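You operate a simulated robot arm through the tools that you are given. There is no shell and no other tool.

The job below is to be done with a simulated robot arm. You get a single attempt, and the scene is never put back.

## Task
Fetch a bearing from the 35 drawer and press it into the housing on the press.
Fine: drawer shut, matching punch used and put back, slide plate out. Where these are worked on the way, their far stop is far enough and under half their travel is too little: slide plate.

Only the result counts: the job must be done as asked and must still hold three seconds after the hand-in. Knocking over, shifting, dropping, spilling or breaking anything else fails it.

## Robot
A 7-joint arm with a two-finger parallel gripper, fixed in place. Base frame: the origin is at the foot of the arm, x ahead of it, y to its left, z up. Units: m, degrees, N and s.
Its first joint turns from -166.0 to 166.0 degrees. Payload 3.43 kg.
Tool frame: the origin (TCP) lies between the finger pads and is the grasp point; the fingertips stand 0.03 m ahead of it; z points along the fingers, y is the line along which they close. The gripper opens to 0.094 m. The fingers are 0.028 m wide and 0.01 m thick; the gripper's body (0.05 by 0.096 m) begins 0.055 m behind the TCP.
Orientation is told as [roll, pitch, yaw] about the base's x, y, z axes, in that order, counted from this pose: with the fingers straight down and closing along the base's y, the tool's x points along the base's -x, its y along +y and its z along -z.

## Interface
- The arm moves only by the tool nudge_tool. Its arguments are lists of equal length, an entry for each row: "dp": the shift along the base's x, y, z in mm, a list of three; "angular": the turn, a rotation vector about the base's x, y, z in degrees, a list of three; "hand": the gripper command, from -1 (shut) to 1 (fully open), values between in proportion. In form: {"dp": [[tx, ty, tz], ...], "angular": [[rx, ry, rz], ...], "hand": [hand, ...]}. A call has 1 to 20 rows; each row is the pose to reach, as a shift and turn from the pose commanded when the call began. Rows are played at 5 a second. More than 0.05 m and 8.6 degrees between two rows, or a gripper value outside its range, and nothing of the call is played. A pose out of reach is approached as far as the arm can. The call stops where the force on the tool passes 70 N (or 10 N more than at its start, if that is more) or the arm is blocked; 0.2 s more then pass. The fingers move at their own pace (about 0.045 m/s each) and stop on an object; they squeeze with about 41 N. The grip force told is the motor's: it shows also when the fingers shut on nothing. Time passes only in rows, and 0.2 s behind the last, so rows that repeat a pose let the fingers close. The reply holds the time, the measured pose of the TCP, the force on the tool along the base axes, the opening and the grip force, in the units named above and with some noise, with the torque about the TCP (base axes, N m) and any sound that the robot's microphone picked up.
- Cameras (640 x 400 px; columns grow to the right, rows downward): "scene" is fixed at [0.4004, 0.5018, 1.6149]; the picture's right is [-0.94, -0.33, 0.00], its down [-0.21, 0.62, -0.76] and it looks along [0.25, -0.71, -0.66] (base axes); focal length 214 px, centre (320, 200). "wrist" rides on the gripper at [0.076, 0.014, -0.103] in the tool frame; the picture's right is [-0.18, 0.98, 0.00], its down [-0.75, -0.14, -0.64] and it looks along [-0.63, -0.12, 0.77] (tool axes); focal length 243 px, centre (320, 200). There is no depth. A picture from a camera that has moved, and an enlarged one, comes with that camera's place and axes in the base frame and with its lens.
- capture(camera): a new picture of that camera. It takes no simulated time.
- enlarge(camera, box): a new picture of the part [left, top, right, bottom] of that camera's present view, enlarged. It takes no simulated time.
- close_job(): hands the job in; it is judged then, once.

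Nothing tells you positions but the pictures and the camera data. Unless the task says otherwise, let go and move clear before handing in.

The tools are called by a JSON object that holds its "name" and its "arguments". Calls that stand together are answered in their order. nudge_tool: Moves the arm, as the interface text tells. Its arguments: {"type":"object","properties":{"dp":{"type":"array","items":{"type":"array","items":{"type":"number"}}},"angular":{"type":"array","items":{"type":"array","items":{"type":"number"}}},"hand":{"type":"array","items":{"type":"number"}}},"required":["dp","angular","hand"]} The other tools are called the same way: capture (camera) takes a picture; enlarge (camera, box) takes an enlarged picture of a part of a camera's view; close_job () hands the job in.

At the start:

```text
clock: 0.0
tool_pos: [0.5003, 0.3242, 1.4214]
tool_rot: [0.0, 0.0, -0.1]
force: [0.2, -0.4, 0.9]
ft_torque: [-0.01, 0.03, 0.02]
grip_width: 0.094
grasp_force: 0.1
```

scene: 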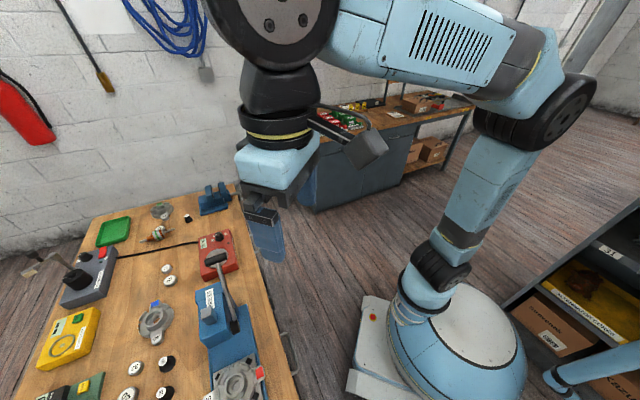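
wrist: 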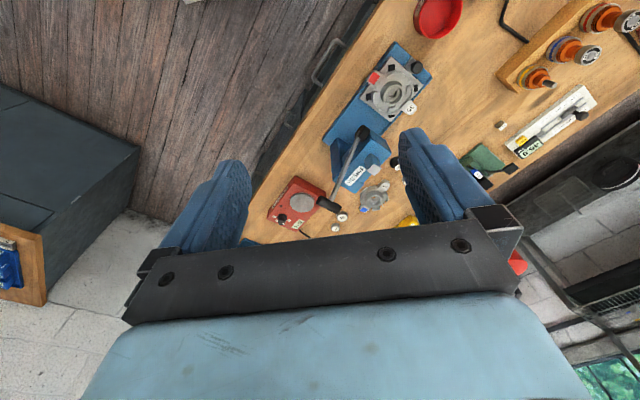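

I see a workbench with a press (blue), a red box, and several pucks and other items. I'll enlarge parts of both views before moving anything.

{"name": "enlarge", "arguments": {"camera": "scene", "box": [20, 180, 320, 400]}}

{"name": "enlarge", "arguments": {"camera": "wrist", "box": [240, 0, 640, 250]}}

{"name": "enlarge", "arguments": {"camera": "scene", "box": [280, 80, 480, 220]}}

{"name": "enlarge", "arguments": {"camera": "scene", "box": [480, 200, 640, 400]}}

```text
1.82 times, centred on (170, 290) of scene
camera zoom: at [0.4004, 0.5018, 1.6149], right [-0.94, -0.33, 0.0], down [-0.21, 0.62, -0.76], along [0.25, -0.71, -0.66], focal length 390 px, centre (593, 36)
```

zoom: 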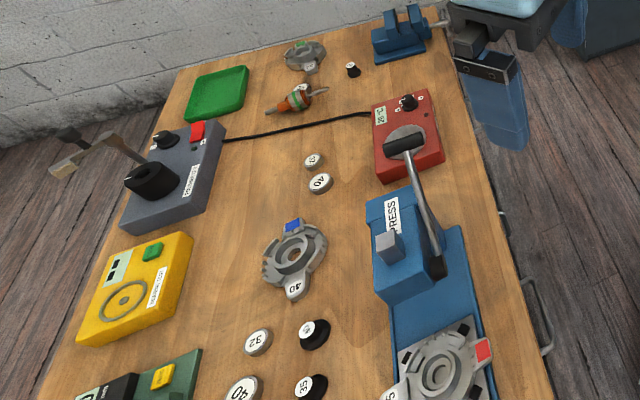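

```text
1.60 times, centred on (440, 125) of wrist
camera zoom: at [0.4249, 0.3389, 1.5246], right [0.18, 0.98, 0.0], down [0.75, -0.14, 0.64], along [0.63, -0.12, -0.77], focal length 388 px, centre (128, 320)
```

zoom: 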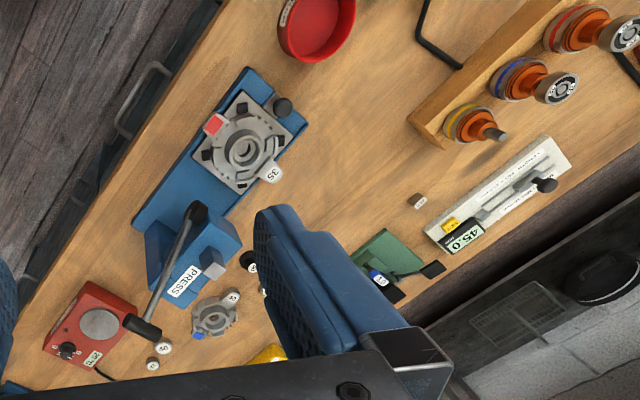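

```text
2.86 times, centred on (380, 150) of scene
camera zoom: at [0.4004, 0.5018, 1.6149], right [-0.94, -0.33, 0.0], down [-0.21, 0.62, -0.76], along [0.25, -0.71, -0.66], focal length 613 px, centre (149, 343)
```

zoom: 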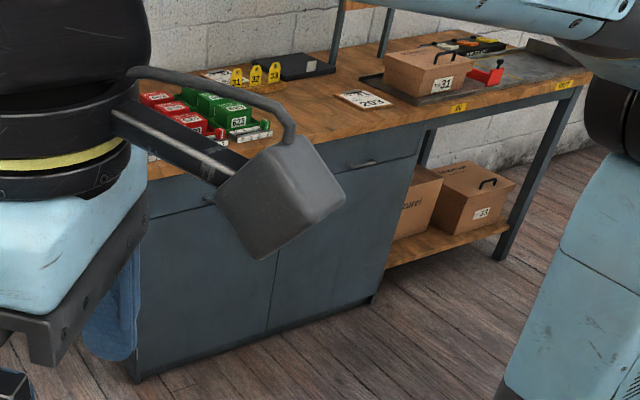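

```text
2.00 times, centred on (560, 300) of scene
camera zoom: at [0.4004, 0.5018, 1.6149], right [-0.94, -0.33, 0.0], down [-0.21, 0.62, -0.76], along [0.25, -0.71, -0.66], focal length 429 px, centre (-160, 0)
```

zoom: 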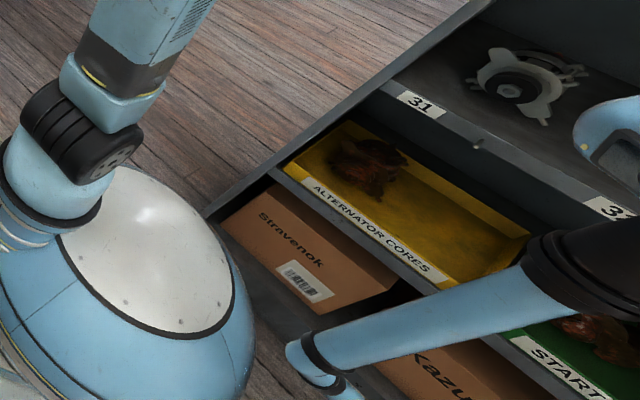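

The table front is turned about 45° to the base axes, with drawer handles along its near edge. I'll turn the wrist to face the table and pull back so the wrist camera can see the drawer fronts.

{"name": "nudge_tool", "arguments": {"dp": [[-20, 5, -10], [-40, 10, -25], [-60, 15, -40], [-80, 20, -55], [-100, 25, -70], [-120, 30, -85], [-140, 36, -100]], "angular": [[0, 0, 7], [0, 0, 14], [0, 0, 21], [0, 0, 28], [0, 0, 35], [0, 0, 42], [0, 0, 45]], "hand": [1, 1, 1, 1, 1, 1, 1]}}

{"name": "capture", "arguments": {"camera": "wrist"}}

{"name": "capture", "arguments": {"camera": "scene"}}

```text
clock: 1.6
tool_pos: [0.3617, 0.3601, 1.3234]
tool_rot: [0.0, 0.0, 45.1]
force: [0.9, -0.2, 0.4]
ft_torque: [-0.01, 0.01, 0.02]
grip_width: 0.0941
grasp_force: 0.1
```

```text
taken
camera wrist: at [0.2968, 0.3171, 1.4254], right [-0.57, 0.82, 0.0], down [0.63, 0.43, 0.64], along [0.53, 0.36, -0.77], focal length 243 px, centre (320, 200)
```

wrist: 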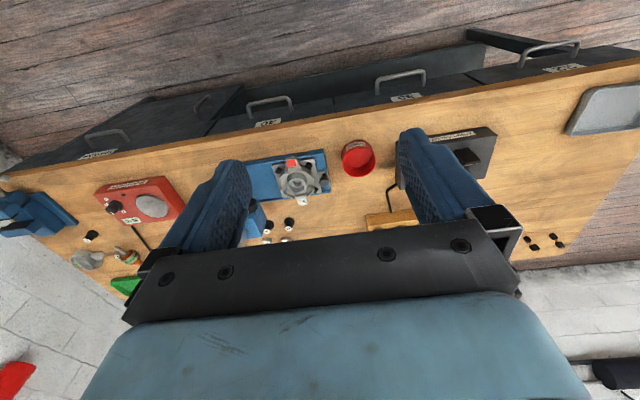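

```text
taken
```

scene: 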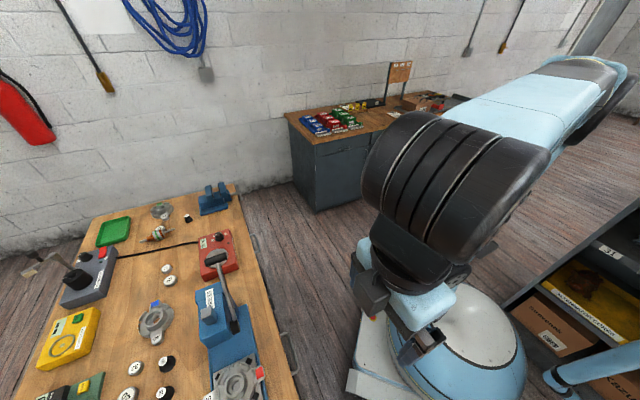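

The drawer fronts and their labels are in view now. I'll zoom in on them.

{"name": "enlarge", "arguments": {"camera": "wrist", "box": [0, 80, 240, 230]}}

{"name": "enlarge", "arguments": {"camera": "wrist", "box": [220, 50, 460, 200]}}

{"name": "enlarge", "arguments": {"camera": "wrist", "box": [440, 20, 640, 145]}}

{"name": "enlarge", "arguments": {"camera": "wrist", "box": [230, 140, 430, 265]}}

{"name": "enlarge", "arguments": {"camera": "scene", "box": [160, 270, 320, 400]}}

{"name": "enlarge", "arguments": {"camera": "scene", "box": [0, 180, 260, 400]}}

```text
2.67 times, centred on (120, 155) of wrist
camera zoom: at [0.2968, 0.3171, 1.4254], right [-0.57, 0.82, 0.0], down [0.63, 0.43, 0.64], along [0.53, 0.36, -0.77], focal length 647 px, centre (853, 320)
```

zoom: 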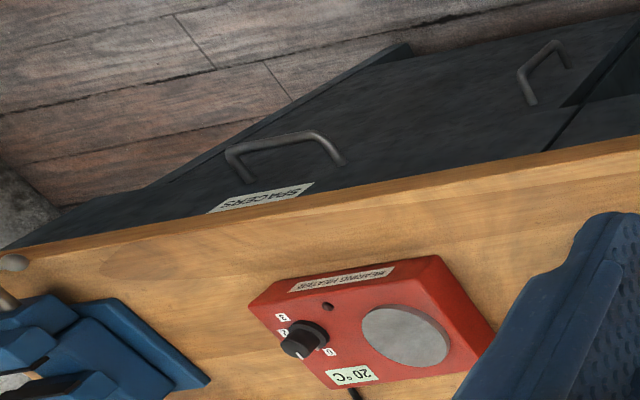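

```text
2.67 times, centred on (340, 125) of wrist
camera zoom: at [0.2968, 0.3171, 1.4254], right [-0.57, 0.82, 0.0], down [0.63, 0.43, 0.64], along [0.53, 0.36, -0.77], focal length 647 px, centre (267, 400)
```

zoom: 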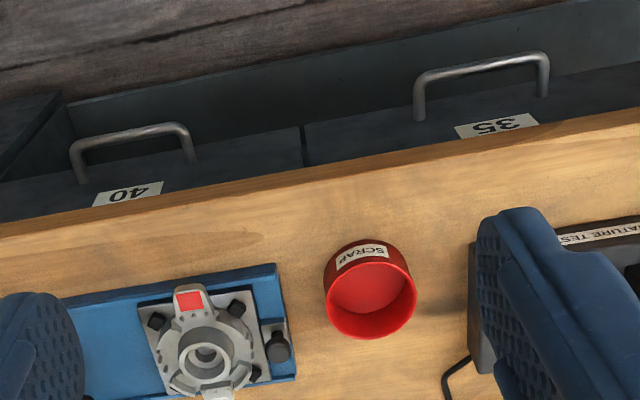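

```text
3.20 times, centred on (540, 82) of wrist
camera zoom: at [0.2968, 0.3171, 1.4254], right [-0.57, 0.82, 0.0], down [0.63, 0.43, 0.64], along [0.53, 0.36, -0.77], focal length 776 px, centre (-384, 576)
```

zoom: 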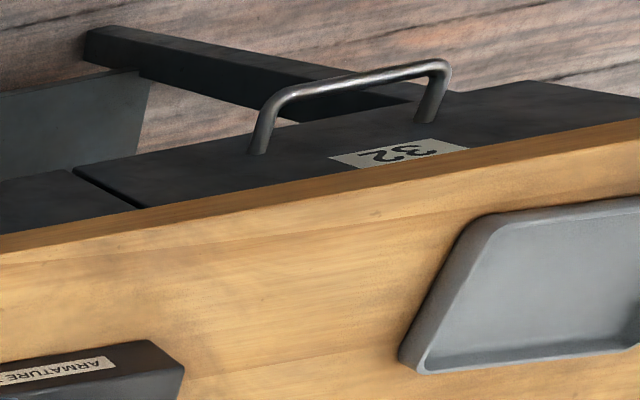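

```text
3.20 times, centred on (330, 202) of wrist
camera zoom: at [0.2968, 0.3171, 1.4254], right [-0.57, 0.82, 0.0], down [0.63, 0.43, 0.64], along [0.53, 0.36, -0.77], focal length 776 px, centre (288, 192)
```

zoom: 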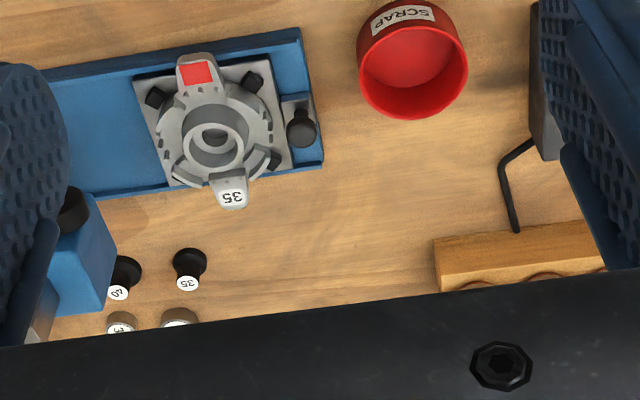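

```text
3.08 times, centred on (240, 335) of scene
camera zoom: at [0.4004, 0.5018, 1.6149], right [-0.94, -0.33, 0.0], down [-0.21, 0.62, -0.76], along [0.25, -0.71, -0.66], focal length 660 px, centre (566, -215)
```

zoom: 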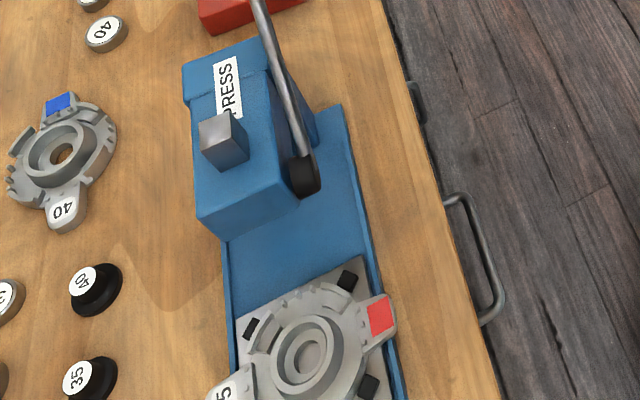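

```text
1.82 times, centred on (130, 290) of scene
camera zoom: at [0.4004, 0.5018, 1.6149], right [-0.94, -0.33, 0.0], down [-0.21, 0.62, -0.76], along [0.25, -0.71, -0.66], focal length 390 px, centre (666, 36)
```

zoom: 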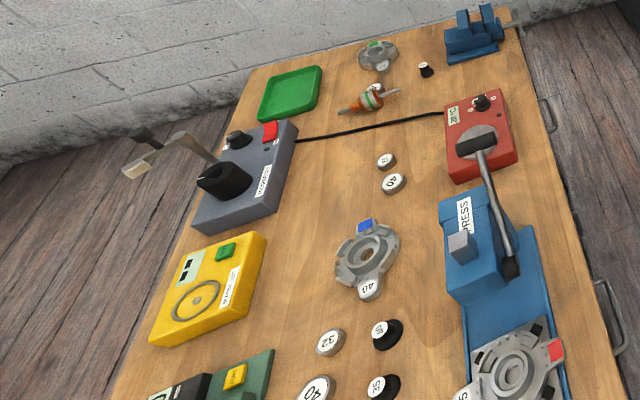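

The 35 drawer is at about (0.33, 0.60) on the front face. The press has its slide plate out to the left with the 35 housing on it, and the black 35 punch stands behind. I'll move closer to the 35 drawer for a better look.

{"name": "nudge_tool", "arguments": {"dp": [[-20, 12, -35], [-40, 24, -70], [-60, 36, -105], [-80, 48, -140], [-100, 60, -175], [-120, 72, -210], [-140, 84, -245], [-170, 100, -280]], "angular": [[0, 0, 0], [0, 0, 0], [0, 0, 0], [0, 0, 0], [0, 0, 0], [0, 0, 0], [0, 0, 0], [0, 0, 0]], "hand": [1, 1, 1, 1, 1, 1, 1, 1]}}

{"name": "capture", "arguments": {"camera": "wrist"}}

{"name": "capture", "arguments": {"camera": "scene"}}

```text
clock: 3.4
tool_pos: [0.192, 0.461, 1.0447]
tool_rot: [0.0, 0.0, 44.9]
force: [-0.1, -0.2, 0.1]
ft_torque: [0.04, -0.03, 0.0]
grip_width: 0.094
grasp_force: 0.1
```

```text
taken
camera wrist: at [0.1278, 0.4175, 1.1479], right [-0.56, 0.83, 0.0], down [0.63, 0.43, 0.64], along [0.53, 0.36, -0.77], focal length 243 px, centre (320, 200)
```

wrist: 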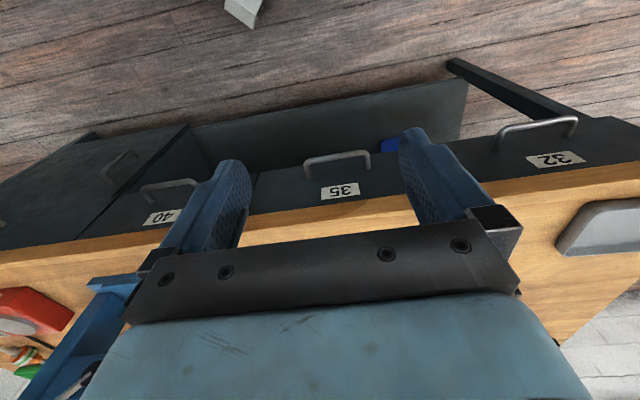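

```text
taken
```

scene: 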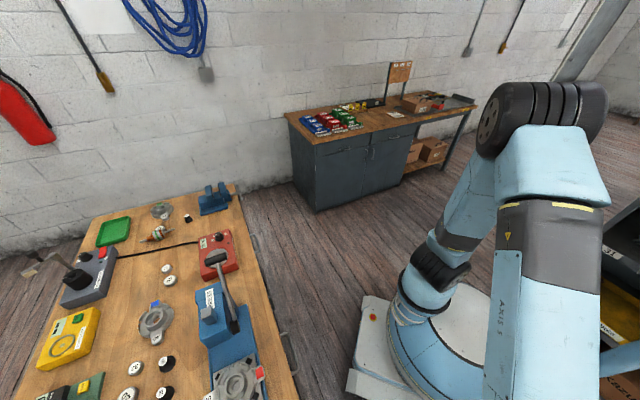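

{"name": "enlarge", "arguments": {"camera": "wrist", "box": [240, 110, 440, 235]}}

{"name": "enlarge", "arguments": {"camera": "wrist", "box": [80, 110, 280, 235]}}

```text
3.20 times, centred on (340, 172) of wrist
camera zoom: at [0.1278, 0.4175, 1.1479], right [-0.56, 0.83, 0.0], down [0.63, 0.43, 0.64], along [0.53, 0.36, -0.77], focal length 776 px, centre (256, 288)
```

zoom: 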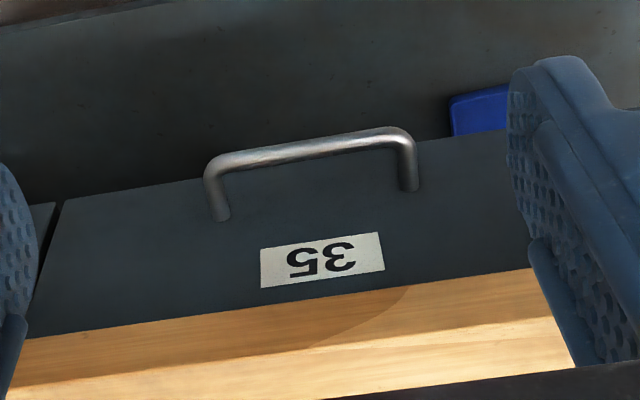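

```text
3.20 times, centred on (180, 172) of wrist
camera zoom: at [0.1278, 0.4175, 1.1479], right [-0.56, 0.83, 0.0], down [0.63, 0.43, 0.64], along [0.53, 0.36, -0.77], focal length 776 px, centre (768, 288)
```

zoom: 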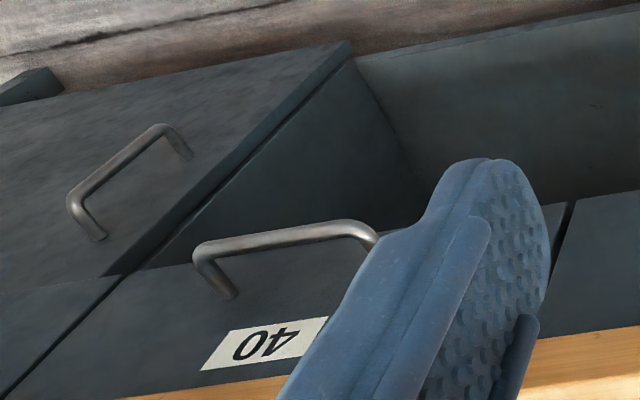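

The 35 drawer handle is at about (0.312, 0.583, 0.716), and the bench front normal is at 45°. I'll turn the gripper so that it closes across the bar, and start tilting it to keep the gripper body clear of the bench edge.

{"name": "nudge_tool", "arguments": {"dp": [[0, 0, 0], [0, 0, 0], [0, 0, 0], [0, 0, 0], [0, 0, 0], [0, 0, 0], [0, 0, 0], [0, 0, 0], [0, 0, 0], [0, 0, 0], [0, 0, 0]], "angular": [[0, 0, -8.4], [0, 0, -16.8], [0, 0, -25.2], [0, 0, -33.6], [0, 0, -42], [0, 0, -50.4], [0, 0, -58.8], [0, 0, -67.2], [0, 0, -75.6], [0, 0, -84], [0, 0, -90]], "hand": [1, 1, 1, 1, 1, 1, 1, 1, 1, 1, 1]}}

```text
clock: 5.8
tool_pos: [0.1903, 0.4596, 1.043]
tool_rot: [0.1, 0.0, -45.1]
force: [-1.3, -0.4, 0.6]
ft_torque: [0.0, -0.03, -0.01]
grip_width: 0.094
grasp_force: 0.1
```

{"name": "nudge_tool", "arguments": {"dp": [[0, 0, 0], [0, 0, 0], [0, 0, 0], [0, 0, 0], [0, 0, 0]], "angular": [[5.66, -5.66, 0], [11.3, -11.3, 0], [17, -17, 0], [22.6, -22.6, 0], [28.3, -28.3, 0]], "hand": [1, 1, 1, 1, 1]}}

{"name": "capture", "arguments": {"camera": "wrist"}}

{"name": "capture", "arguments": {"camera": "scene"}}

```text
clock: 7.2
tool_pos: [0.1544, 0.4437, 1.0694]
tool_rot: [40.5, 4.8, -40.1]
force: [-1.3, -0.2, 0.5]
ft_torque: [0.02, -0.04, -0.02]
grip_width: 0.0939
grasp_force: 0.0
out of reach, approached as far as the arm can: row 4
stopped in row 5: the arm was blocked; the commanded pose is now the measured one
```

```text
taken
camera wrist: at [0.0658, 0.4457, 1.1631], right [0.66, 0.42, 0.62], down [0.26, -0.91, 0.33], along [0.7, -0.06, -0.71], focal length 243 px, centre (320, 200)
```

wrist: 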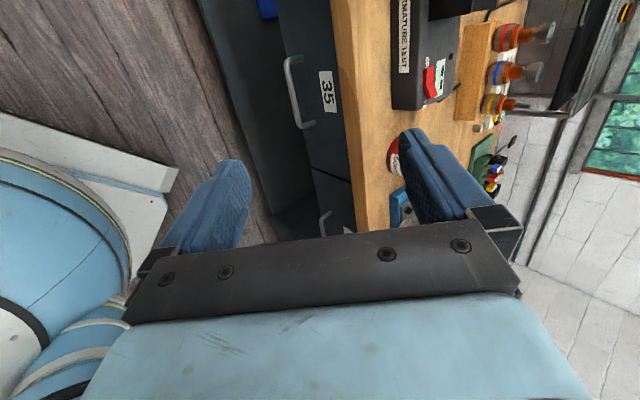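

```text
taken
```

scene: 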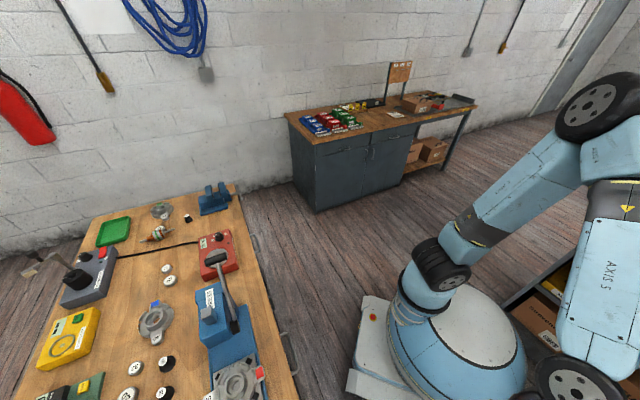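

The tilt took the arm to its near limit at this spot. I'll move out and down to a pre-grasp pose near the handle with a 35° tilt and a narrower opening.

{"name": "nudge_tool", "arguments": {"dp": [[16, 13, -37], [32, 27, -75], [48, 40, -112], [64, 54, -150], [80, 67, -187], [96, 81, -225], [112, 94, -262]], "angular": [[-1, 0, -0.7], [-2, 0.1, -1.4], [-3, 0.2, -2.1], [-4, 0.3, -2.8], [-5, 0.4, -3.5], [-6, 0.4, -4.2], [-7.3, 0.5, -4.9]], "hand": [1, 0.5, 0, -0.2, -0.36, -0.36, -0.36]}}

{"name": "capture", "arguments": {"camera": "wrist"}}

{"name": "capture", "arguments": {"camera": "scene"}}

```text
clock: 8.7
tool_pos: [0.1725, 0.5389, 0.8907]
tool_rot: [37.1, 7.7, -37.1]
force: [-0.5, 2.8, -0.3]
ft_torque: [-0.14, -0.03, -0.06]
grip_width: 0.0302
grasp_force: 0.0
stopped in row 7: the arm was blocked; the commanded pose is now the measured one
```

```text
taken
camera wrist: at [0.0907, 0.5377, 0.9904], right [0.68, 0.47, 0.56], down [0.34, -0.88, 0.32], along [0.65, -0.03, -0.76], focal length 243 px, centre (320, 200)
```

wrist: 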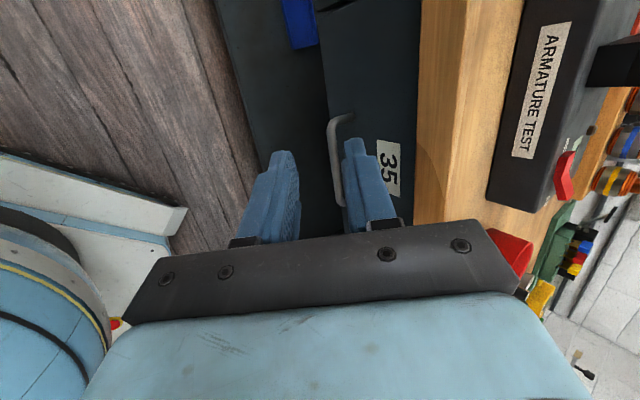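

```text
taken
```

scene: 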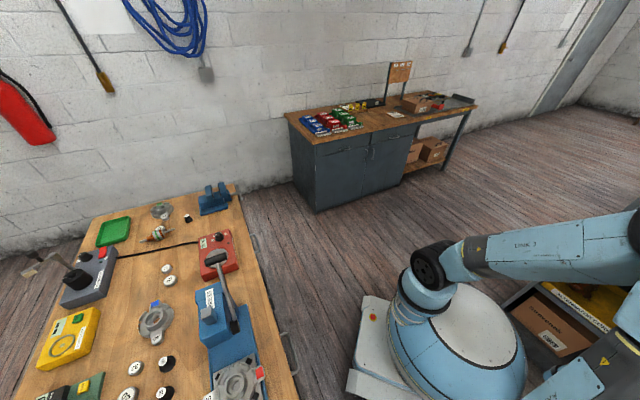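

The arm seems to be at a wrist limit in this yaw direction and the elbow has swung out. I'll back up, take the tilt off, and turn the wrist the other way to yaw 135, which gives the same closing direction.

{"name": "nudge_tool", "arguments": {"dp": [[0, -10, 30], [10, -25, 60], [25, -40, 95], [50, -60, 125], [77, -79, 160]], "angular": [[-6.74, 3.43, 0], [-13.5, 6.9, 0], [-20.2, 10.3, 0], [-27, 13.7, 0], [-33.7, 17.1, 0]], "hand": [-0.36, -0.36, -0.36, -0.36, -0.36]}}

{"name": "capture", "arguments": {"camera": "scene"}}

```text
clock: 9.6
tool_pos: [0.2718, 0.4745, 0.9678]
tool_rot: [13.1, -3.2, -48.1]
force: [-0.9, 0.2, -0.5]
ft_torque: [-0.06, 0.01, 0.02]
grip_width: 0.0302
grasp_force: 0.1
stopped in row 4: the arm was blocked; the commanded pose is now the measured one
```

```text
taken
```

scene: 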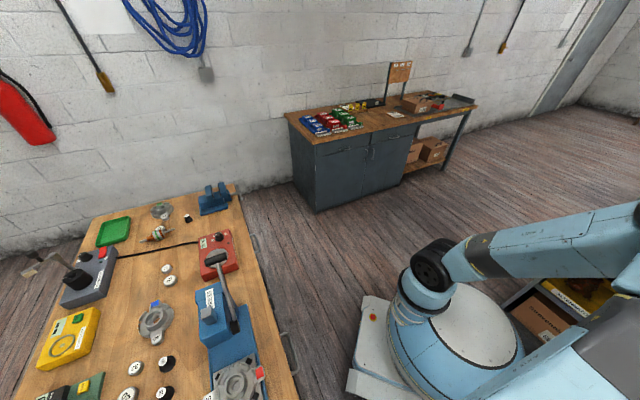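

{"name": "enlarge", "arguments": {"camera": "scene", "box": [340, 180, 640, 400]}}

{"name": "capture", "arguments": {"camera": "wrist"}}

```text
1.82 times, centred on (490, 290) of scene
camera zoom: at [0.4004, 0.5018, 1.6149], right [-0.94, -0.33, 0.0], down [-0.21, 0.62, -0.76], along [0.25, -0.71, -0.66], focal length 390 px, centre (11, 36)
```

zoom: 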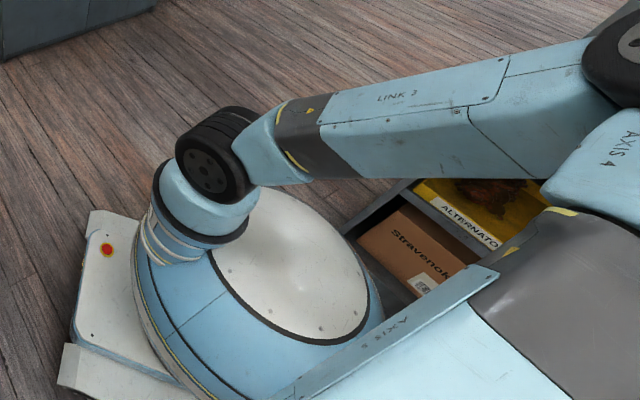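

```text
taken
camera wrist: at [0.211, 0.5302, 1.0657], right [0.83, 0.51, 0.23], down [0.27, -0.73, 0.63], along [0.49, -0.46, -0.74], focal length 243 px, centre (320, 200)
```

wrist: 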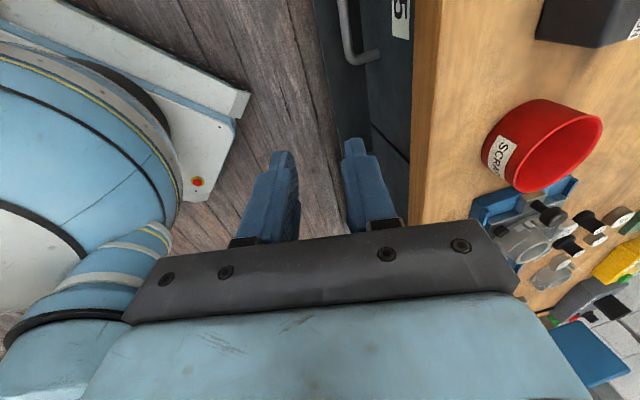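

The tilted poses near the base make the arm fold back, so I'll use a vertical tool instead. With the gripper fully open, I can drop only the inner finger behind the bar and hook the drawer open, which keeps the gripper body clear of the bench edge. First I'll straighten the tool above the handle.

{"name": "nudge_tool", "arguments": {"dp": [[5, 20, 30], [8, 45, 40], [10, 65, 40], [11, 80, 40]], "angular": [[-2.3, 3.8, 1], [-4.6, 7.6, 2], [-7, 11.5, 3.1], [-7, 11.5, 3.1]], "hand": [0, 0.5, 1, 1]}}

{"name": "capture", "arguments": {"camera": "wrist"}}

{"name": "capture", "arguments": {"camera": "scene"}}

```text
clock: 10.7
tool_pos: [0.2909, 0.552, 1.0619]
tool_rot: [1.0, 8.7, -44.7]
force: [-0.4, 0.6, -0.3]
ft_torque: [-0.05, 0.0, -0.02]
grip_width: 0.0939
grasp_force: 0.1
stopped in row 4: the arm was blocked; the commanded pose is now the measured one
```

```text
taken
camera wrist: at [0.2571, 0.6032, 1.1754], right [0.82, 0.57, -0.01], down [0.49, -0.7, 0.52], along [0.29, -0.43, -0.85], focal length 243 px, centre (320, 200)
```

wrist: 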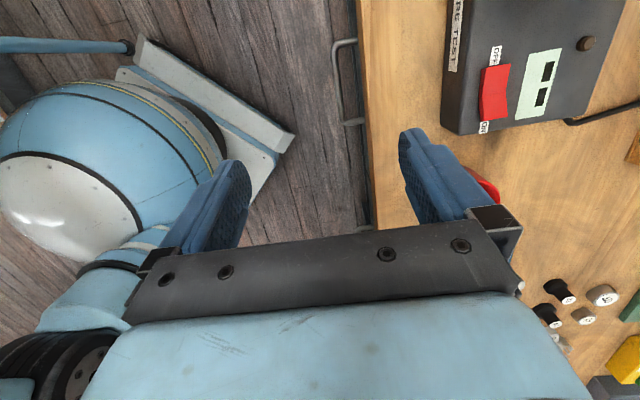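

```text
taken
```

scene: 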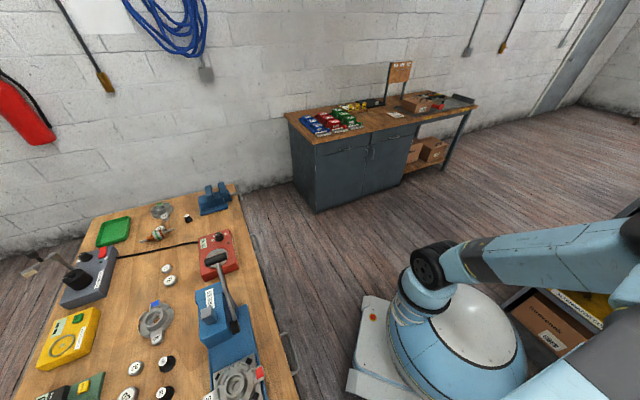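

The arm still seems to be against a joint limit in this wrist direction. I'll rotate the yaw back to +45 at this safe height to release it.

{"name": "nudge_tool", "arguments": {"dp": [[0, 0, 0], [5, 0, 0], [10, 0, 0], [15, 0, 0], [20, 0, 10], [25, 0, 10], [30, 0, 10], [35, 0, 10], [40, 0, 10], [45, 0, 10], [50, 0, 10], [50, 0, 10]], "angular": [[0, 0, 8], [0, 0, 16], [0, 0, 24], [0, 0, 32], [0, 0, 40], [0, 0, 48], [0, 0, 56], [0, 0, 64], [0, 0, 72], [0, 0, 80], [0, 0, 88], [0, 0, 90]], "hand": [1, 1, 1, 1, 1, 1, 1, 1, 1, 1, 1, 1]}}

{"name": "capture", "arguments": {"camera": "scene"}}

```text
clock: 13.3
tool_pos: [0.3392, 0.5503, 1.0861]
tool_rot: [3.3, 7.3, 45.9]
force: [-0.3, -0.5, -0.7]
ft_torque: [-0.03, -0.02, -0.02]
grip_width: 0.0941
grasp_force: 0.1
```

```text
taken
```

scene: 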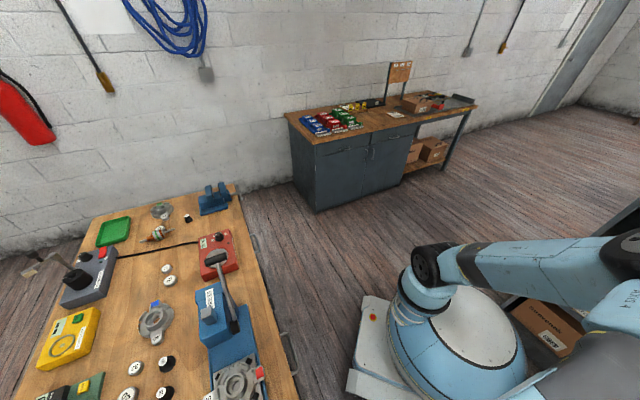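

{"name": "nudge_tool", "arguments": {"dp": [[25, -20, 35], [50, -40, 70], [75, -60, 105], [100, -80, 140], [120, -110, 170], [140, -140, 200], [150, -170, 230], [160, -200, 260], [161, -226, 300], [161, -226, 334]], "angular": [[-1, 0, -2], [-2, 0, -4], [-3, -1, -8], [-3, -2, -12], [-3, -4, -18], [-3, -6, -24], [-3, -7, -30], [-3, -7, -36], [-3, -7, -42], [-3, -7, -46]], "hand": [1, 1, 1, 1, 1, 1, 1, 1, 1, 1]}}

{"name": "capture", "arguments": {"camera": "scene"}}

```text
clock: 15.5
tool_pos: [0.5017, 0.3273, 1.3998]
tool_rot: [-4.3, 2.7, -1.1]
force: [-0.3, 0.3, 0.1]
ft_torque: [-0.04, 0.01, 0.0]
grip_width: 0.0941
grasp_force: 0.0
```

```text
taken
```

scene: 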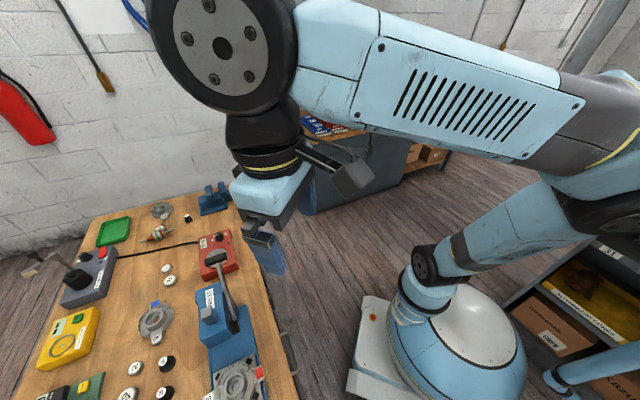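

{"name": "nudge_tool", "arguments": {"dp": [[0, 0, 0], [0, 0, 0]], "angular": [[4.3, -2.7, 1.1], [4.3, -2.7, 1.1]], "hand": [1, 1]}}

{"name": "nudge_tool", "arguments": {"dp": [[0, 20, -10], [0, 40, -20], [-10, 60, -30], [-20, 80, -40], [-30, 100, -60], [-40, 115, -80], [-50, 130, -100], [-65, 145, -120], [-80, 160, -140], [-95, 175, -160], [-110, 190, -180], [-125, 200, -200], [-140, 210, -220], [-160, 215, -240], [-180, 220, -260], [-200, 225, -280], [-219, 227, -300]], "angular": [[0, 0, 8], [0, 0, 16], [0, 0, 24], [0, 0, 32], [0, 0, 40], [0, 0, 48], [0, 0, 56], [0, 0, 64], [0, 0, 72], [0, 0, 80], [0, 0, 88], [0, 0, 96], [0, 0, 104], [0, 0, 112], [0, 0, 120], [0, 0, 128], [0, 0, 135]], "hand": [1, 1, 1, 1, 1, 1, 1, 1, 1, 1, 1, 1, 1, 1, 1, 1, 1]}}

{"name": "capture", "arguments": {"camera": "scene"}}

{"name": "capture", "arguments": {"camera": "wrist"}}

```text
clock: 16.1
tool_pos: [0.5003, 0.3276, 1.4021]
tool_rot: [0.0, 0.0, 0.2]
force: [0.3, -0.9, 0.6]
ft_torque: [0.0, -0.02, 0.02]
grip_width: 0.0941
grasp_force: 0.1
```

```text
clock: 19.9
tool_pos: [0.3067, 0.5434, 1.1212]
tool_rot: [-0.6, -2.7, 132.7]
force: [0.1, 0.8, -0.6]
ft_torque: [-0.04, -0.05, -0.02]
grip_width: 0.0939
grasp_force: 0.0
stopped in row 17: the arm was blocked; the commanded pose is now the measured one
```

```text
taken
```

scene: 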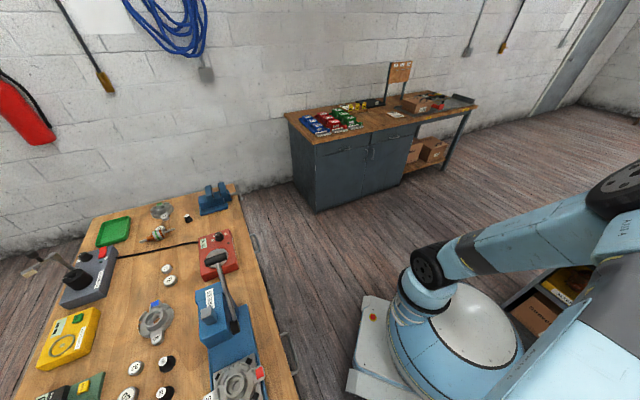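

```text
taken
camera wrist: at [0.3497, 0.4738, 1.2206], right [-0.85, -0.53, 0.0], down [-0.39, 0.62, 0.68], along [-0.36, 0.58, -0.73], focal length 243 px, centre (320, 200)
```

wrist: 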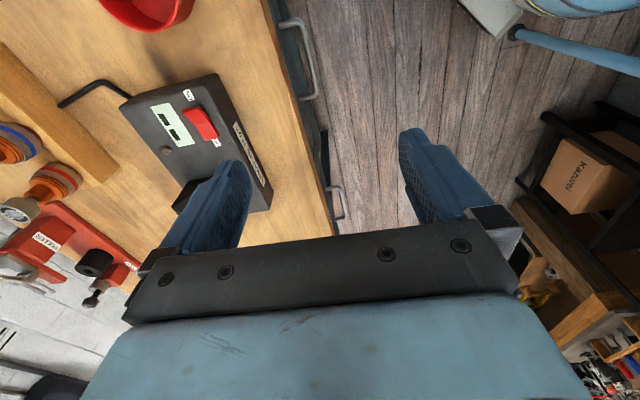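

{"name": "enlarge", "arguments": {"camera": "scene", "box": [340, 150, 640, 400]}}

{"name": "enlarge", "arguments": {"camera": "wrist", "box": [260, 0, 640, 240]}}

```text
1.60 times, centred on (490, 275) of scene
camera zoom: at [0.4004, 0.5018, 1.6149], right [-0.94, -0.33, 0.0], down [-0.21, 0.62, -0.76], along [0.25, -0.71, -0.66], focal length 343 px, centre (48, 80)
```

zoom: 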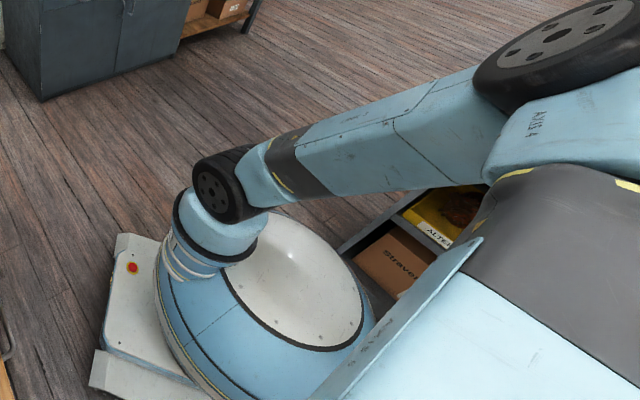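

```text
1.67 times, centred on (450, 120) of wrist
camera zoom: at [0.3497, 0.4738, 1.2206], right [-0.85, -0.53, 0.0], down [-0.39, 0.62, 0.68], along [-0.36, 0.58, -0.73], focal length 404 px, centre (103, 333)
```

zoom: 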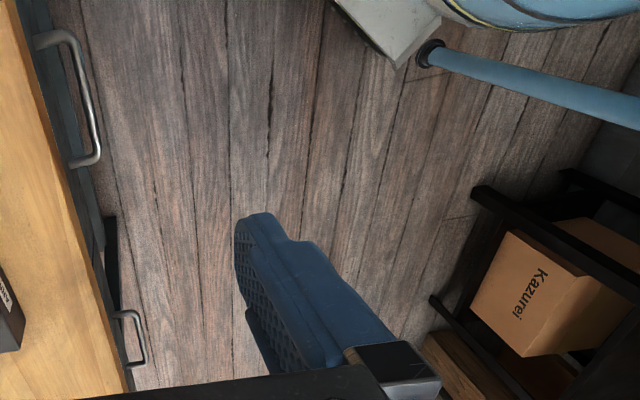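

{"name": "nudge_tool", "arguments": {"dp": [[0, 0, 0], [0, 0, 0], [-9, 10, -30], [-18, 19, -60], [-27, 29, -90], [-36, 39, -120], [-45, 48, -150]], "angular": [[0, 0, -8], [0, 0, -17.7], [0, 0, -17.7], [0, 0, -17.7], [0, 0, -17.7], [0, 0, -17.7], [0, 0, -17.7]], "hand": [1, 1, 1, 1, 1, 1, 1]}}

{"name": "nudge_tool", "arguments": {"dp": [[0, 0, 0], [-9, 10, -30], [-18, 19, -60], [-27, 29, -90], [-36, 39, -120], [-45, 48, -150]], "angular": [[0, 0, -8], [0, 0, -16], [0, 0, -17.7], [0, 0, -17.7], [0, 0, -17.7], [0, 0, -17.7]], "hand": [1, 1, 1, 1, 1, 1]}}

```text
refused: row 2 steps farther than a row can; nothing moved
```

```text
clock: 20.9
tool_pos: [0.2926, 0.559, 1.0989]
tool_rot: [1.6, -11.5, 114.0]
force: [-0.1, 0.6, -0.3]
ft_torque: [-0.03, 0.02, 0.0]
grip_width: 0.0941
grasp_force: 0.1
stopped in row 4: the arm was blocked; the commanded pose is now the measured one
```

{"name": "capture", "arguments": {"camera": "scene"}}

{"name": "capture", "arguments": {"camera": "wrist"}}

```text
taken
```

scene: 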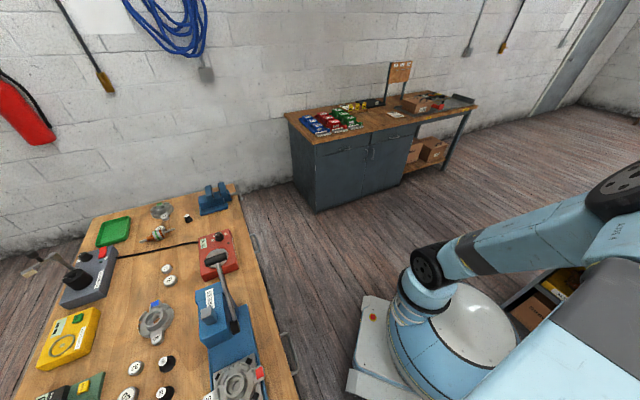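

```text
taken
camera wrist: at [0.321, 0.4682, 1.1838], right [-0.97, -0.24, 0.06], down [-0.1, 0.62, 0.78], along [-0.23, 0.74, -0.63], focal length 243 px, centre (320, 200)
```

wrist: 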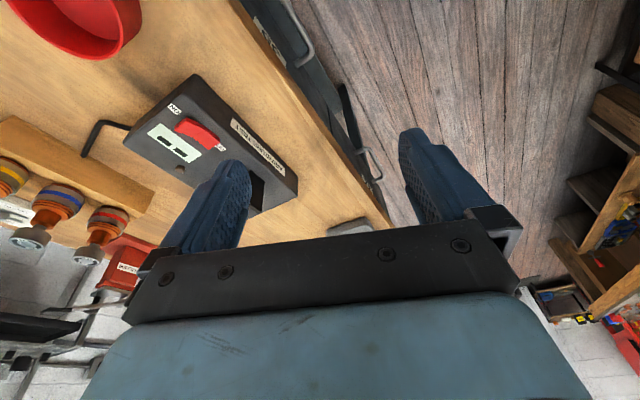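

Lowering is still blocked in this configuration, so the elbow has drifted. I'll go back up over the table and look at how the elbow responds there.

{"name": "nudge_tool", "arguments": {"dp": [[20, -20, 30], [40, -40, 60], [60, -60, 90], [80, -80, 120], [105, -105, 155], [130, -130, 190], [155, -160, 230], [180, -190, 270], [208, -229, 310]], "angular": [[2, 4, 0], [3, 7, 0], [4, 10.5, 0], [4, 10.5, 0], [4, 10.5, 0], [4, 10.5, 0], [4, 10.5, 0], [4, 10.5, 0], [4, 10.5, 0]], "hand": [1, 1, 1, 1, 1, 1, 1, 1, 1]}}

{"name": "capture", "arguments": {"camera": "scene"}}

```text
refused: row 7 steps farther than a row can; nothing moved
```

```text
taken
```

scene: 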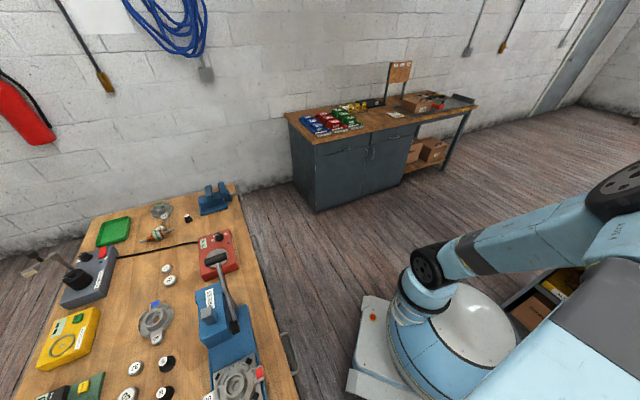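

{"name": "nudge_tool", "arguments": {"dp": [[20, -20, 30], [40, -40, 60], [60, -60, 90], [80, -80, 120], [100, -100, 150], [120, -120, 180], [140, -145, 210], [160, -170, 240], [180, -195, 270], [200, -220, 300], [208, -229, 310]], "angular": [[-4, -2, 0], [-7, -4, 0], [-9.9, -6.1, 0], [-9.9, -6.1, 0], [-9.9, -6.1, 0], [-9.9, -6.1, 0], [-9.9, -6.1, 0], [-9.9, -6.1, 0], [-9.9, -6.1, 0], [-9.9, -6.1, 0], [-9.9, -6.1, 0]], "hand": [1, 1, 1, 1, 1, 1, 1, 1, 1, 1, 1]}}

{"name": "capture", "arguments": {"camera": "scene"}}

```text
clock: 23.3
tool_pos: [0.4984, 0.3311, 1.4023]
tool_rot: [0.2, 0.5, 114.4]
force: [0.6, 0.1, -0.5]
ft_torque: [-0.01, -0.02, 0.02]
grip_width: 0.0938
grasp_force: 0.0
```

```text
taken
```

scene: 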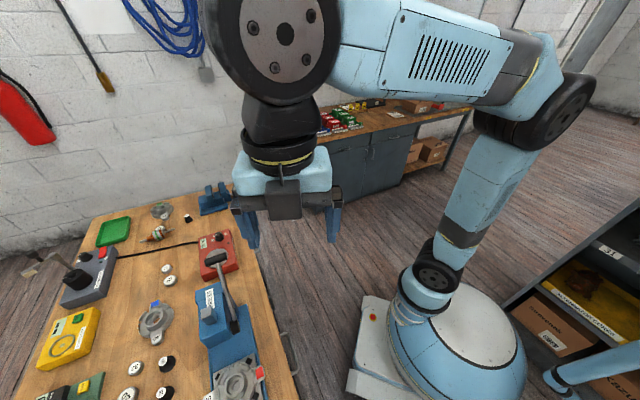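

The elbow is back in its good upright configuration at this pose. I'll add the remaining yaw up here, then descend toward the handle with constant orientation.

{"name": "nudge_tool", "arguments": {"dp": [[0, 0, 0], [0, 0, 0], [0, 0, 0], [-15, 15, -25], [-30, 30, -50], [-45, 45, -75], [-60, 60, -100], [-75, 75, -125], [-90, 90, -150], [-105, 105, -175], [-120, 120, -200], [-135, 135, -225], [-150, 150, -250], [-165, 165, -270], [-180, 185, -290], [-200, 205, -310], [-215, 223, -330]], "angular": [[0, 0, 7], [0, 0, 14], [0, 0, 20.6], [0, 0, 20.6], [0, 0, 20.6], [0, 0, 20.6], [0, 0, 20.6], [0, 0, 20.6], [0, 0, 20.6], [0, 0, 20.6], [0, 0, 20.6], [0, 0, 20.6], [0, 0, 20.6], [0, 0, 20.6], [0, 0, 20.6], [0, 0, 20.6], [0, 0, 20.6]], "hand": [1, 1, 1, 1, 1, 1, 1, 1, 1, 1, 1, 1, 1, 1, 1, 1, 1]}}

{"name": "capture", "arguments": {"camera": "scene"}}

{"name": "capture", "arguments": {"camera": "wrist"}}

```text
clock: 26.9
tool_pos: [0.2821, 0.5519, 1.0757]
tool_rot: [-0.1, 0.4, 135.0]
force: [-0.5, -1.0, -0.4]
ft_torque: [0.02, 0.0, 0.0]
grip_width: 0.0938
grasp_force: 0.0
```

```text
taken
```

scene: 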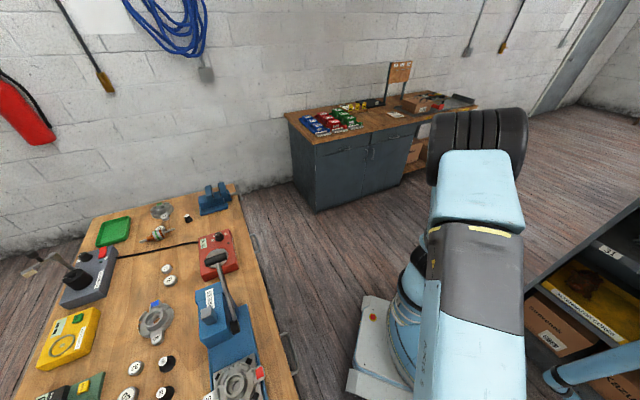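

```text
taken
camera wrist: at [0.3257, 0.4895, 1.1784], right [-0.83, -0.56, 0.0], down [-0.44, 0.64, 0.64], along [-0.36, 0.53, -0.77], focal length 243 px, centre (320, 200)
```

wrist: 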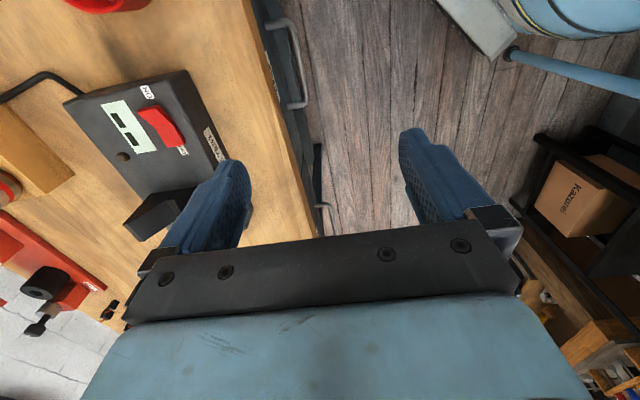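

The arm is in good shape now. I'll refine the handle position from this viewpoint.

{"name": "enlarge", "arguments": {"camera": "wrist", "box": [230, 0, 390, 100]}}

{"name": "enlarge", "arguments": {"camera": "wrist", "box": [230, 60, 390, 240]}}

```text
4.00 times, centred on (310, 50) of wrist
camera zoom: at [0.3257, 0.4895, 1.1784], right [-0.83, -0.56, 0.0], down [-0.44, 0.64, 0.64], along [-0.36, 0.53, -0.77], focal length 970 px, centre (360, 800)
```

zoom: 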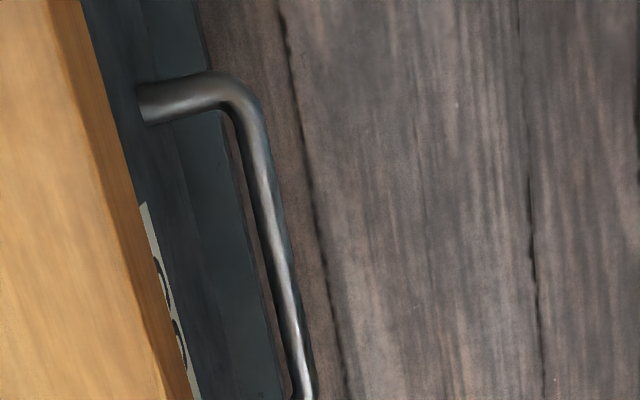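

```text
2.22 times, centred on (310, 150) of wrist
camera zoom: at [0.3257, 0.4895, 1.1784], right [-0.83, -0.56, 0.0], down [-0.44, 0.64, 0.64], along [-0.36, 0.53, -0.77], focal length 539 px, centre (342, 311)
```

zoom: 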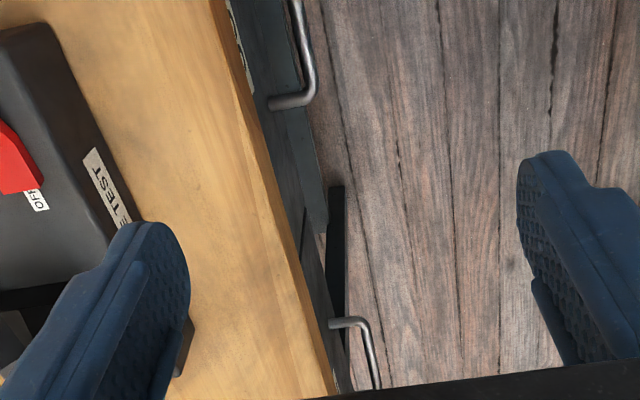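

{"name": "nudge_tool", "arguments": {"dp": [[5, 7, -40], [5, 7, -80], [5, 7, -120], [5, 7, -160], [5, 7, -190]], "angular": [[0, 0, 0], [0, 0, 0], [0, 0, 0], [0, 0, 0], [0, 0, 0]], "hand": [1, 1, 1, 1, 1]}}

{"name": "capture", "arguments": {"camera": "wrist"}}

{"name": "capture", "arguments": {"camera": "scene"}}

```text
clock: 28.0
tool_pos: [0.29, 0.5617, 0.9103]
tool_rot: [-0.8, 0.3, 134.9]
force: [-0.6, -20.8, 28.1]
ft_torque: [0.67, -0.65, -0.53]
grip_width: 0.0857
grasp_force: 0.1
stopped in row 5: the force on the tool passed its limit at 105 N (the readings are from after the stop); the commanded pose is now the measured one
```

```text
taken
camera wrist: at [0.3328, 0.4977, 1.0117], right [-0.83, -0.56, -0.02], down [-0.44, 0.63, 0.64], along [-0.35, 0.54, -0.77], focal length 243 px, centre (320, 200)
```

wrist: 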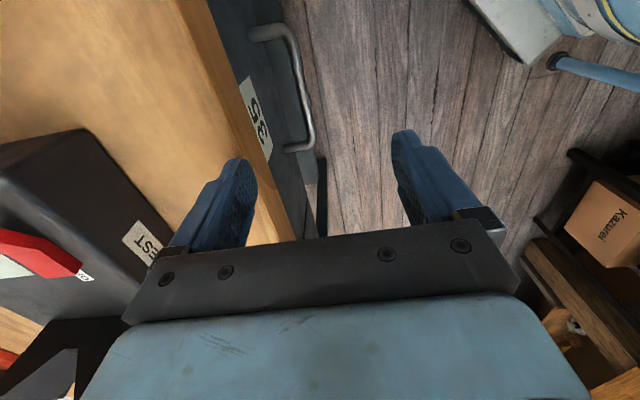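

```text
taken
```

scene: 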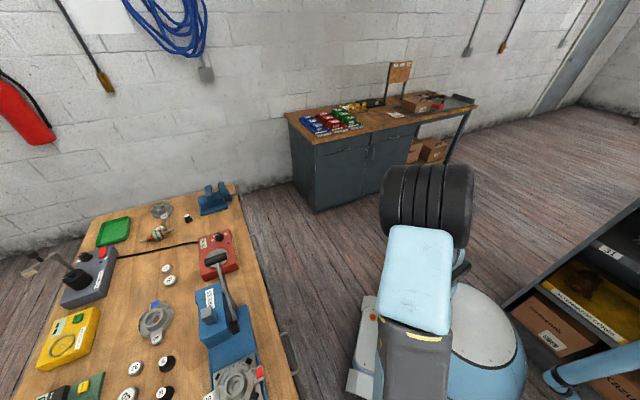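

The inner fingertip touched the bench top's overhanging edge, so the top is at about z = 0.88, higher than I estimated. I'll back off and work out the geometry again.

{"name": "nudge_tool", "arguments": {"dp": [[0, 0, 20], [-10, -10, 50], [-20, -20, 80]], "angular": [[0, 0, 0], [0, 0, 0], [0, 0, 0]], "hand": [1, 1, 1]}}

{"name": "capture", "arguments": {"camera": "wrist"}}

{"name": "enlarge", "arguments": {"camera": "wrist", "box": [200, 0, 360, 200]}}

```text
clock: 28.8
tool_pos: [0.2708, 0.5414, 0.989]
tool_rot: [-0.8, 0.2, 134.9]
force: [0.0, 0.5, 0.2]
ft_torque: [0.01, -0.01, 0.0]
grip_width: 0.0944
grasp_force: 0.0
```

```text
taken
camera wrist: at [0.3134, 0.4777, 1.091], right [-0.83, -0.56, -0.01], down [-0.44, 0.63, 0.64], along [-0.35, 0.53, -0.77], focal length 243 px, centre (320, 200)
```

wrist: 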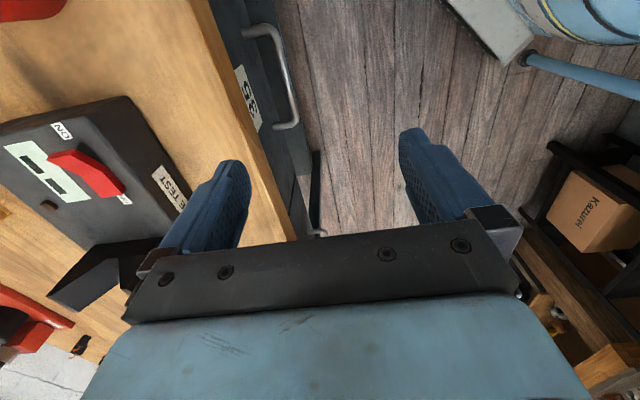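

```text
2.00 times, centred on (280, 100) of wrist
camera zoom: at [0.3134, 0.4777, 1.091], right [-0.83, -0.56, -0.01], down [-0.44, 0.63, 0.64], along [-0.35, 0.53, -0.77], focal length 485 px, centre (400, 400)
```

zoom: 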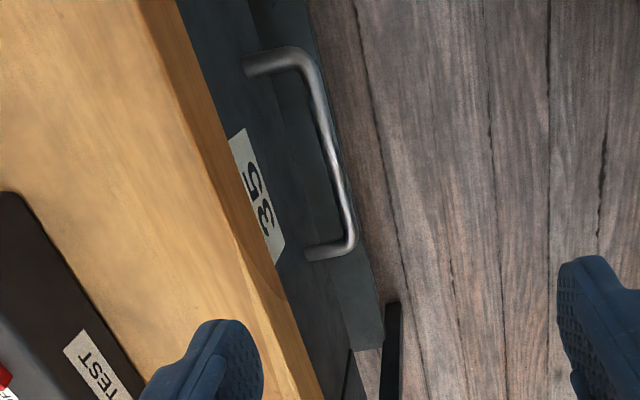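

Re-triangulating puts the bench top at z about 0.88 with its front edge at n about 0.649 (distance along the 45° bench normal). The drawer face is recessed to n about 0.666, and the bar is at n about 0.629, z about 0.726. I'll tilt about 15° outward so the inner finger slides under the overhang and behind the bar.

{"name": "nudge_tool", "arguments": {"dp": [[-5, -5, -30], [-11, -10, -70], [-16.5, -15.6, -111]], "angular": [[3.5, -3.5, 0], [7, -7, 0], [10, -10, 0]], "hand": [1, 1, 1]}}

{"name": "capture", "arguments": {"camera": "wrist"}}

```text
clock: 29.6
tool_pos: [0.2531, 0.5258, 0.8761]
tool_rot: [-15.0, 0.2, 134.8]
force: [1.1, -0.3, 0.8]
ft_torque: [0.02, 0.03, 0.0]
grip_width: 0.0941
grasp_force: 0.1
```

```text
taken
camera wrist: at [0.2786, 0.4446, 0.9717], right [-0.8, -0.54, -0.25], down [-0.55, 0.52, 0.65], along [-0.22, 0.67, -0.71], focal length 243 px, centre (320, 200)
```

wrist: 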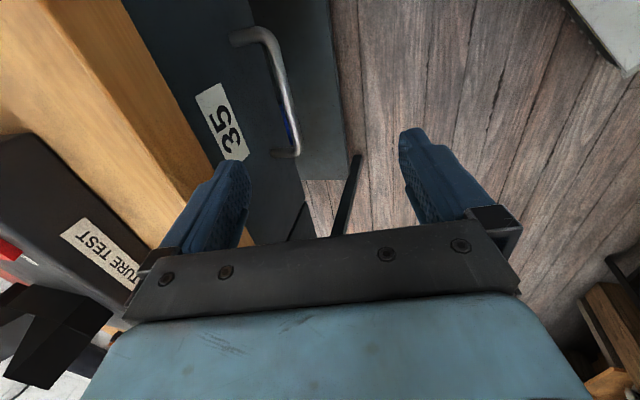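

{"name": "enlarge", "arguments": {"camera": "wrist", "box": [180, 0, 340, 200]}}

```text
2.00 times, centred on (260, 100) of wrist
camera zoom: at [0.2786, 0.4446, 0.9717], right [-0.8, -0.54, -0.25], down [-0.55, 0.52, 0.65], along [-0.22, 0.67, -0.71], focal length 485 px, centre (440, 400)
```

zoom: 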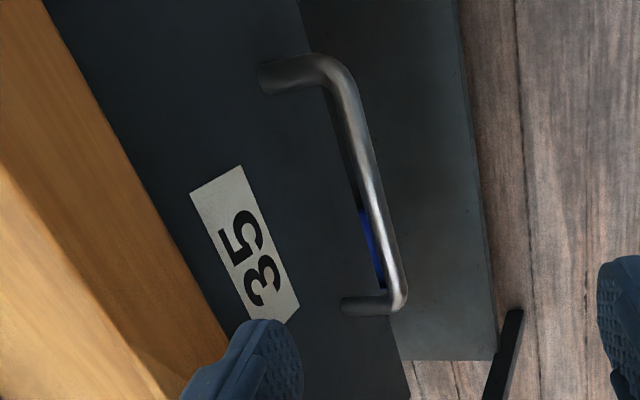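

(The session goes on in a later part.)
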